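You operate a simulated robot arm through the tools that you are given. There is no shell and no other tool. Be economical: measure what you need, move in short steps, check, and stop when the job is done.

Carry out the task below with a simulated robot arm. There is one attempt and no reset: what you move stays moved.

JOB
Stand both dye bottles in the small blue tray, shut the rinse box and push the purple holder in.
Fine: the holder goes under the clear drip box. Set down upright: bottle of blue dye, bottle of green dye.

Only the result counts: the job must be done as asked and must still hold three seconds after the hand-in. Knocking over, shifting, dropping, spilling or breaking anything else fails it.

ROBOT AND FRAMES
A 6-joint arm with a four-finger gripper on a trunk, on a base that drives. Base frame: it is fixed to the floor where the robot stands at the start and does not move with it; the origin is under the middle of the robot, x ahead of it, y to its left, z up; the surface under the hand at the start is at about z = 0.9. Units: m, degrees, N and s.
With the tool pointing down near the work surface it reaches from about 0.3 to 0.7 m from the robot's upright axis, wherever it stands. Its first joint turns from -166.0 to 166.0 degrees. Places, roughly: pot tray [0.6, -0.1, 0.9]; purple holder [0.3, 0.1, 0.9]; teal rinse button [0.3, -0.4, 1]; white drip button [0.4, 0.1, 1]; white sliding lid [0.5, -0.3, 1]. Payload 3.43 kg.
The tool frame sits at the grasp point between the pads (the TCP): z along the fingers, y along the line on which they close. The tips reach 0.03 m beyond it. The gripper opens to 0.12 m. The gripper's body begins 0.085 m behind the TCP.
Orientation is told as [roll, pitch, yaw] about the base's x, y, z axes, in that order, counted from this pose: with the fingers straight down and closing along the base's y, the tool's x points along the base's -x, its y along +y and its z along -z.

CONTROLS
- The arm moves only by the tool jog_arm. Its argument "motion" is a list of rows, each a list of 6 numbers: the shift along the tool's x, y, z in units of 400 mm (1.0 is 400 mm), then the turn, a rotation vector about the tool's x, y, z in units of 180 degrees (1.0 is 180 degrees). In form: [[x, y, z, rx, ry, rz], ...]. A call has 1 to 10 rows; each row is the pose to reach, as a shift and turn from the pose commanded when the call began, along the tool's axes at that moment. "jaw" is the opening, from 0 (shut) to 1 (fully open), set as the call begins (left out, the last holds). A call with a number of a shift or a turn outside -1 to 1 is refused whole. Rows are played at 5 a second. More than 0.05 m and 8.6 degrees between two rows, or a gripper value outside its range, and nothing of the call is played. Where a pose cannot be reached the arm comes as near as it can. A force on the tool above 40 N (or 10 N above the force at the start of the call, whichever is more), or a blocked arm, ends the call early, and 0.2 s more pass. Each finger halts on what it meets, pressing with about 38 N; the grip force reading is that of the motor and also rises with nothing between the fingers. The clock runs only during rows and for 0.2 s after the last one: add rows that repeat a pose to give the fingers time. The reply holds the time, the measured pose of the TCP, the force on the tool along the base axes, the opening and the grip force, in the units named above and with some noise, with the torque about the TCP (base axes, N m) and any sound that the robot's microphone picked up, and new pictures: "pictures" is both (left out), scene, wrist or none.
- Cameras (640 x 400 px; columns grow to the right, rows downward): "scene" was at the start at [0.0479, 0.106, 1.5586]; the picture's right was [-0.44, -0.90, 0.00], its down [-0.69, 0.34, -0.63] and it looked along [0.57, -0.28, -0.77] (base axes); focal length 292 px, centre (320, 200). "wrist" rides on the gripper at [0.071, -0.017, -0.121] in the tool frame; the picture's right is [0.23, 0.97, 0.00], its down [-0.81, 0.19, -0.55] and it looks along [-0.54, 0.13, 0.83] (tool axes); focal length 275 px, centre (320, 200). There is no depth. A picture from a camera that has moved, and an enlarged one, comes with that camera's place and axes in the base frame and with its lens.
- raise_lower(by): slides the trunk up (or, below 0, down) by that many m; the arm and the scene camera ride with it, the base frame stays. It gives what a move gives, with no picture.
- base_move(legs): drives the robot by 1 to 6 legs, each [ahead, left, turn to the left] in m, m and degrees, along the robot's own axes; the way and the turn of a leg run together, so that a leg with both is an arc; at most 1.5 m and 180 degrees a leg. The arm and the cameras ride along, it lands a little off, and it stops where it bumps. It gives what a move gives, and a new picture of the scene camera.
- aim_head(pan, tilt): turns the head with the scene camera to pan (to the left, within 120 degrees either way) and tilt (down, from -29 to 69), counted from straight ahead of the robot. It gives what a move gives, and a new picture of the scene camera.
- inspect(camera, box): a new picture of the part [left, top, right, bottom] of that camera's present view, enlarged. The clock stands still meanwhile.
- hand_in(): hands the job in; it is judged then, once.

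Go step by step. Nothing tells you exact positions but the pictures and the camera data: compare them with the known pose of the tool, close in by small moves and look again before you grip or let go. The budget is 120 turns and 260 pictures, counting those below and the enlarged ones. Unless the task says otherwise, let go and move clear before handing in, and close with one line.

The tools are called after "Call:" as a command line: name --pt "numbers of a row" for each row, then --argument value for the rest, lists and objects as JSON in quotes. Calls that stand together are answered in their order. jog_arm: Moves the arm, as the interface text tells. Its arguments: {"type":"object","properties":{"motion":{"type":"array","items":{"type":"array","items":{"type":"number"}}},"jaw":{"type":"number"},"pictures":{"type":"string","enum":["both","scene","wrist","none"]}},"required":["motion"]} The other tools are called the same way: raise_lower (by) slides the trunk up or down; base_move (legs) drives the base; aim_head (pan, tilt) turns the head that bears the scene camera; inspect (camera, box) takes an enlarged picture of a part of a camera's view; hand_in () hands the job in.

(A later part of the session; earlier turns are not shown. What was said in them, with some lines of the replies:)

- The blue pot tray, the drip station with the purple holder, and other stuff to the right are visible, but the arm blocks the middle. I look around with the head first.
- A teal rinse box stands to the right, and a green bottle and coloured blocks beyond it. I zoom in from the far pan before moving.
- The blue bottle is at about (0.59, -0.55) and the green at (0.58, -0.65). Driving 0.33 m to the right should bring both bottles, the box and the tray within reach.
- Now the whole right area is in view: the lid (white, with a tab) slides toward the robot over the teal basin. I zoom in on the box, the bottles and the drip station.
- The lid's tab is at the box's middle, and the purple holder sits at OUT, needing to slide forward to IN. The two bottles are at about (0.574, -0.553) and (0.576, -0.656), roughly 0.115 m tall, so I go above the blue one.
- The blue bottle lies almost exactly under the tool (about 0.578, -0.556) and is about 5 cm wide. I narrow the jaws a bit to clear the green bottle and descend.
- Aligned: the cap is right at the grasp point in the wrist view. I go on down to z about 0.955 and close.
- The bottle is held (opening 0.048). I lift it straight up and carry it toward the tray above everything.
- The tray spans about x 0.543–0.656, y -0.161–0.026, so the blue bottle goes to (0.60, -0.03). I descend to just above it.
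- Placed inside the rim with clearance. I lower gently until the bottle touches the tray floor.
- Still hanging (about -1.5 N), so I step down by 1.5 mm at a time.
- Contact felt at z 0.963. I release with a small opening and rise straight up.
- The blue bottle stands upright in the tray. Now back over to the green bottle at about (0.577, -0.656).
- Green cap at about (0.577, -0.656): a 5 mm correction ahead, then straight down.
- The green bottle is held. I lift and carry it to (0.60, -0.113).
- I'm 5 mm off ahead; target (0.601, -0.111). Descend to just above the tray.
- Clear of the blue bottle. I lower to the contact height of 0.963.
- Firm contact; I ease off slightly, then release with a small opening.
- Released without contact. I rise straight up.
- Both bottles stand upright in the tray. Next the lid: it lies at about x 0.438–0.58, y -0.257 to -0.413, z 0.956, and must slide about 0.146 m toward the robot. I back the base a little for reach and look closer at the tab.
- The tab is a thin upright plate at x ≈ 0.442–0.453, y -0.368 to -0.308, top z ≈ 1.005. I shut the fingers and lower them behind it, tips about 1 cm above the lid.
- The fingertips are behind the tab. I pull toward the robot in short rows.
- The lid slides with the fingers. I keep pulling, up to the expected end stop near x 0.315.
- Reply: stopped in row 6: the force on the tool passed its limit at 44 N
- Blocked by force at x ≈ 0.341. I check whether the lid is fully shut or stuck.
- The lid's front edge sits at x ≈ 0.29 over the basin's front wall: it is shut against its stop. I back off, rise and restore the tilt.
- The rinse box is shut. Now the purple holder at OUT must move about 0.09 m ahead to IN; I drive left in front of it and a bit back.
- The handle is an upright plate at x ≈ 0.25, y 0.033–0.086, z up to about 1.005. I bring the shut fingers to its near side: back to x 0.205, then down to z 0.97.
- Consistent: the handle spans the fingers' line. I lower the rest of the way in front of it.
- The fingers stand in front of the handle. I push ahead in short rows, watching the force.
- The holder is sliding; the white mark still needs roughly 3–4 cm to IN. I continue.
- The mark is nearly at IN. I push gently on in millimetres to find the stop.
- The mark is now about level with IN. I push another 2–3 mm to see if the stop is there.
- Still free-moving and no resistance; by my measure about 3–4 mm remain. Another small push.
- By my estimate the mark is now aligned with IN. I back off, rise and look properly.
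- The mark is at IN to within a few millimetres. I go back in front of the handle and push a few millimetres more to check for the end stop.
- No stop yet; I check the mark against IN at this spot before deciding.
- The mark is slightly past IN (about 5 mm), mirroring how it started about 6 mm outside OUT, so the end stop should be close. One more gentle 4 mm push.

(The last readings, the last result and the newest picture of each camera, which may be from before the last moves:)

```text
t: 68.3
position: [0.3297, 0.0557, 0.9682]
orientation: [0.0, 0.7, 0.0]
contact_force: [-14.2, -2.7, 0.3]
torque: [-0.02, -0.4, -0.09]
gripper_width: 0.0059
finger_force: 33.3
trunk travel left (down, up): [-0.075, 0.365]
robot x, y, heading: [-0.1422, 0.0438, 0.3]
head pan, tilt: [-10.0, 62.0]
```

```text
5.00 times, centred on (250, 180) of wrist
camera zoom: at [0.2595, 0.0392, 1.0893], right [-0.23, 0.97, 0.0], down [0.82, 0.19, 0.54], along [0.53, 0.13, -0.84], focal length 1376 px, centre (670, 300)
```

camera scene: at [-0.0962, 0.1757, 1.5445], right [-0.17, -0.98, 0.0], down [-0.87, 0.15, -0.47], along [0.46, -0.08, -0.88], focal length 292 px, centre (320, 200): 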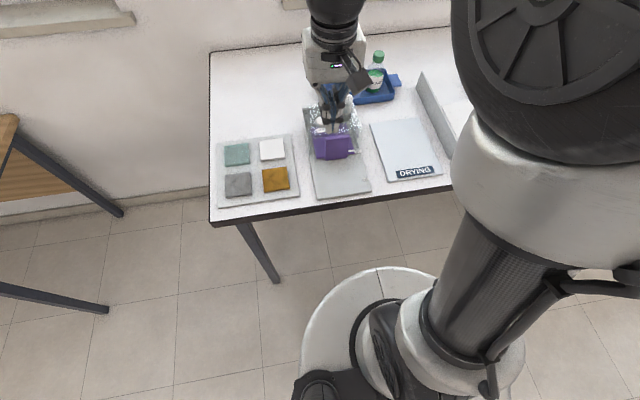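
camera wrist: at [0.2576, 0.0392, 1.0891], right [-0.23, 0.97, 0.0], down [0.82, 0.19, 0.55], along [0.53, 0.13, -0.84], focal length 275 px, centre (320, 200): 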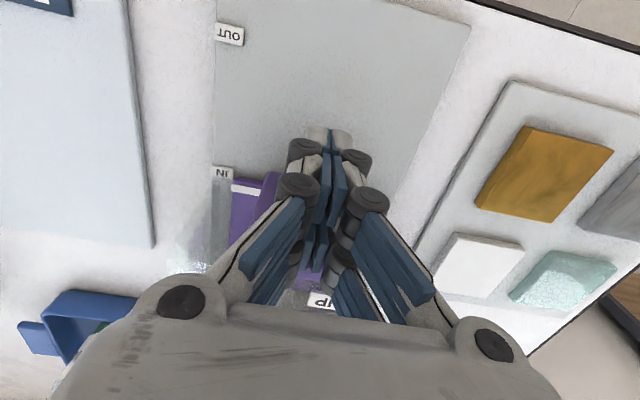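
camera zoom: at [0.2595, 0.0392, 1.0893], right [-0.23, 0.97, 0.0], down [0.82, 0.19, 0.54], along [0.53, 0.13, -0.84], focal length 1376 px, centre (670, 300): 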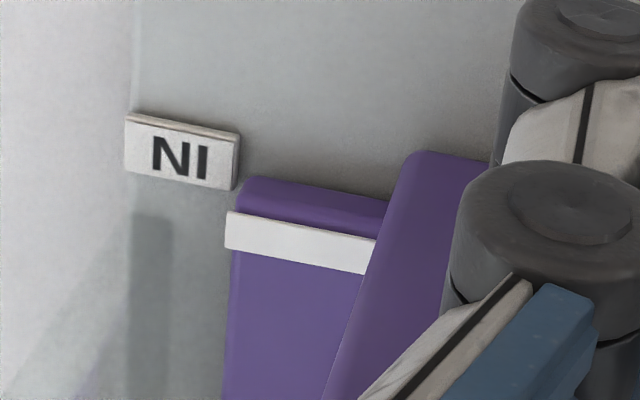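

The end stop is reached (14 N at x 0.330): the holder is fully in. I back off, rise clear and take a last look.

Call:
jog_arm --pt "0.05 0 0 0 0 0" --pt "0.14 0 0 0 0 0" --pt "0.23 0 0 0 0 0" --pt "0.23 0 -0.1 0 0 0" --pt "0.23 0 -0.22 0 0 0" --pt "0.23 0 -0.34 0 0 0" --pt "0.23 0 -0.45 0 0 0" --pt "0.23 0 -0.5 0 0 0" --pt "0.23 0 -0.5 0 0 0" --pictures "none"

Call:
aim_head --pan -20 --tilt 50

Call:
inspect --camera "wrist" --box '[0, 0, 640, 400]'

```text
t: 70.3
position: [0.2434, 0.056, 1.1693]
orientation: [-0.1, 0.5, 0.1]
contact_force: [-0.3, 0.3, 0.1]
torque: [0.02, 0.0, 0.05]
gripper_width: 0.0002
finger_force: 33.1
trunk travel left (down, up): [-0.075, 0.365]
robot x, y, heading: [-0.1368, 0.0501, 0.1]
head pan, tilt: [-10.0, 62.0]
```

```text
t: 71.0
position: [0.2438, 0.0561, 1.1681]
orientation: [0.0, 0.5, 0.0]
contact_force: [-0.2, 0.5, -0.3]
torque: [-0.04, -0.02, 0.01]
gripper_width: 0.0001
finger_force: 33.6
trunk travel left (down, up): [-0.075, 0.365]
robot x, y, heading: [-0.1394, 0.0479, 0.1]
head pan, tilt: [-20.0, 50.0]
camera scene: at [-0.0867, 0.1606, 1.5593], right [-0.34, -0.94, 0.0], down [-0.72, 0.26, -0.64], along [0.6, -0.22, -0.77], focal length 292 px, centre (320, 200)
```

scene: 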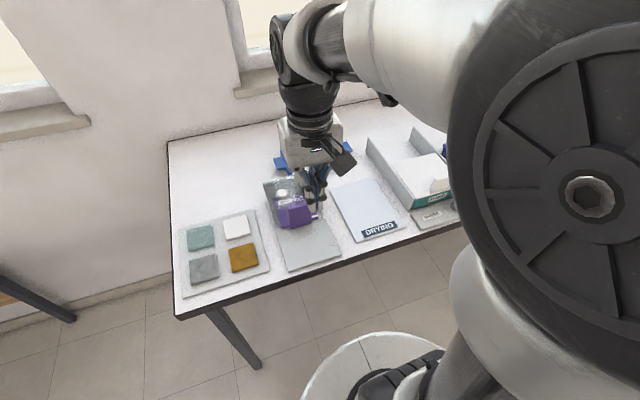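

```text
1.00 times, centred on (320, 200) of wrist (not enlarged: the box is as wide or as high as the picture)
camera zoom: at [0.1721, 0.0386, 1.2898], right [-0.23, 0.97, 0.0], down [0.82, 0.19, 0.55], along [0.53, 0.13, -0.84], focal length 275 px, centre (320, 200)
```

zoom: 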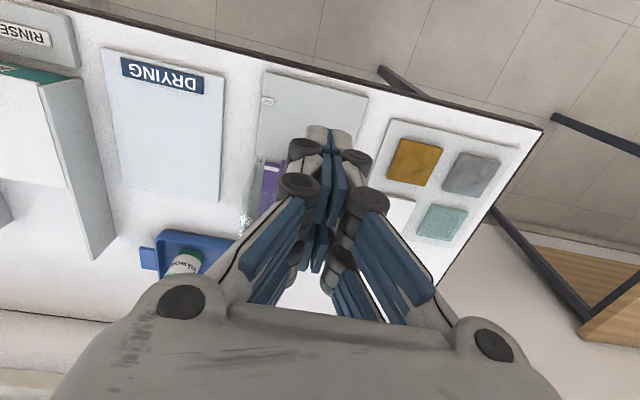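

Both bottles stand in the tray, the lid is shut and the holder is fully in, with the arm clear. I hand in.

Call:
hand_in

```text
The job is handed in.
```

I stood both dye bottles upright in the small blue tray, shut the rinse box and pushed the purple holder in under the drip box. The lid and the holder both went to their end stops, and I handed the job in with the arm clear.
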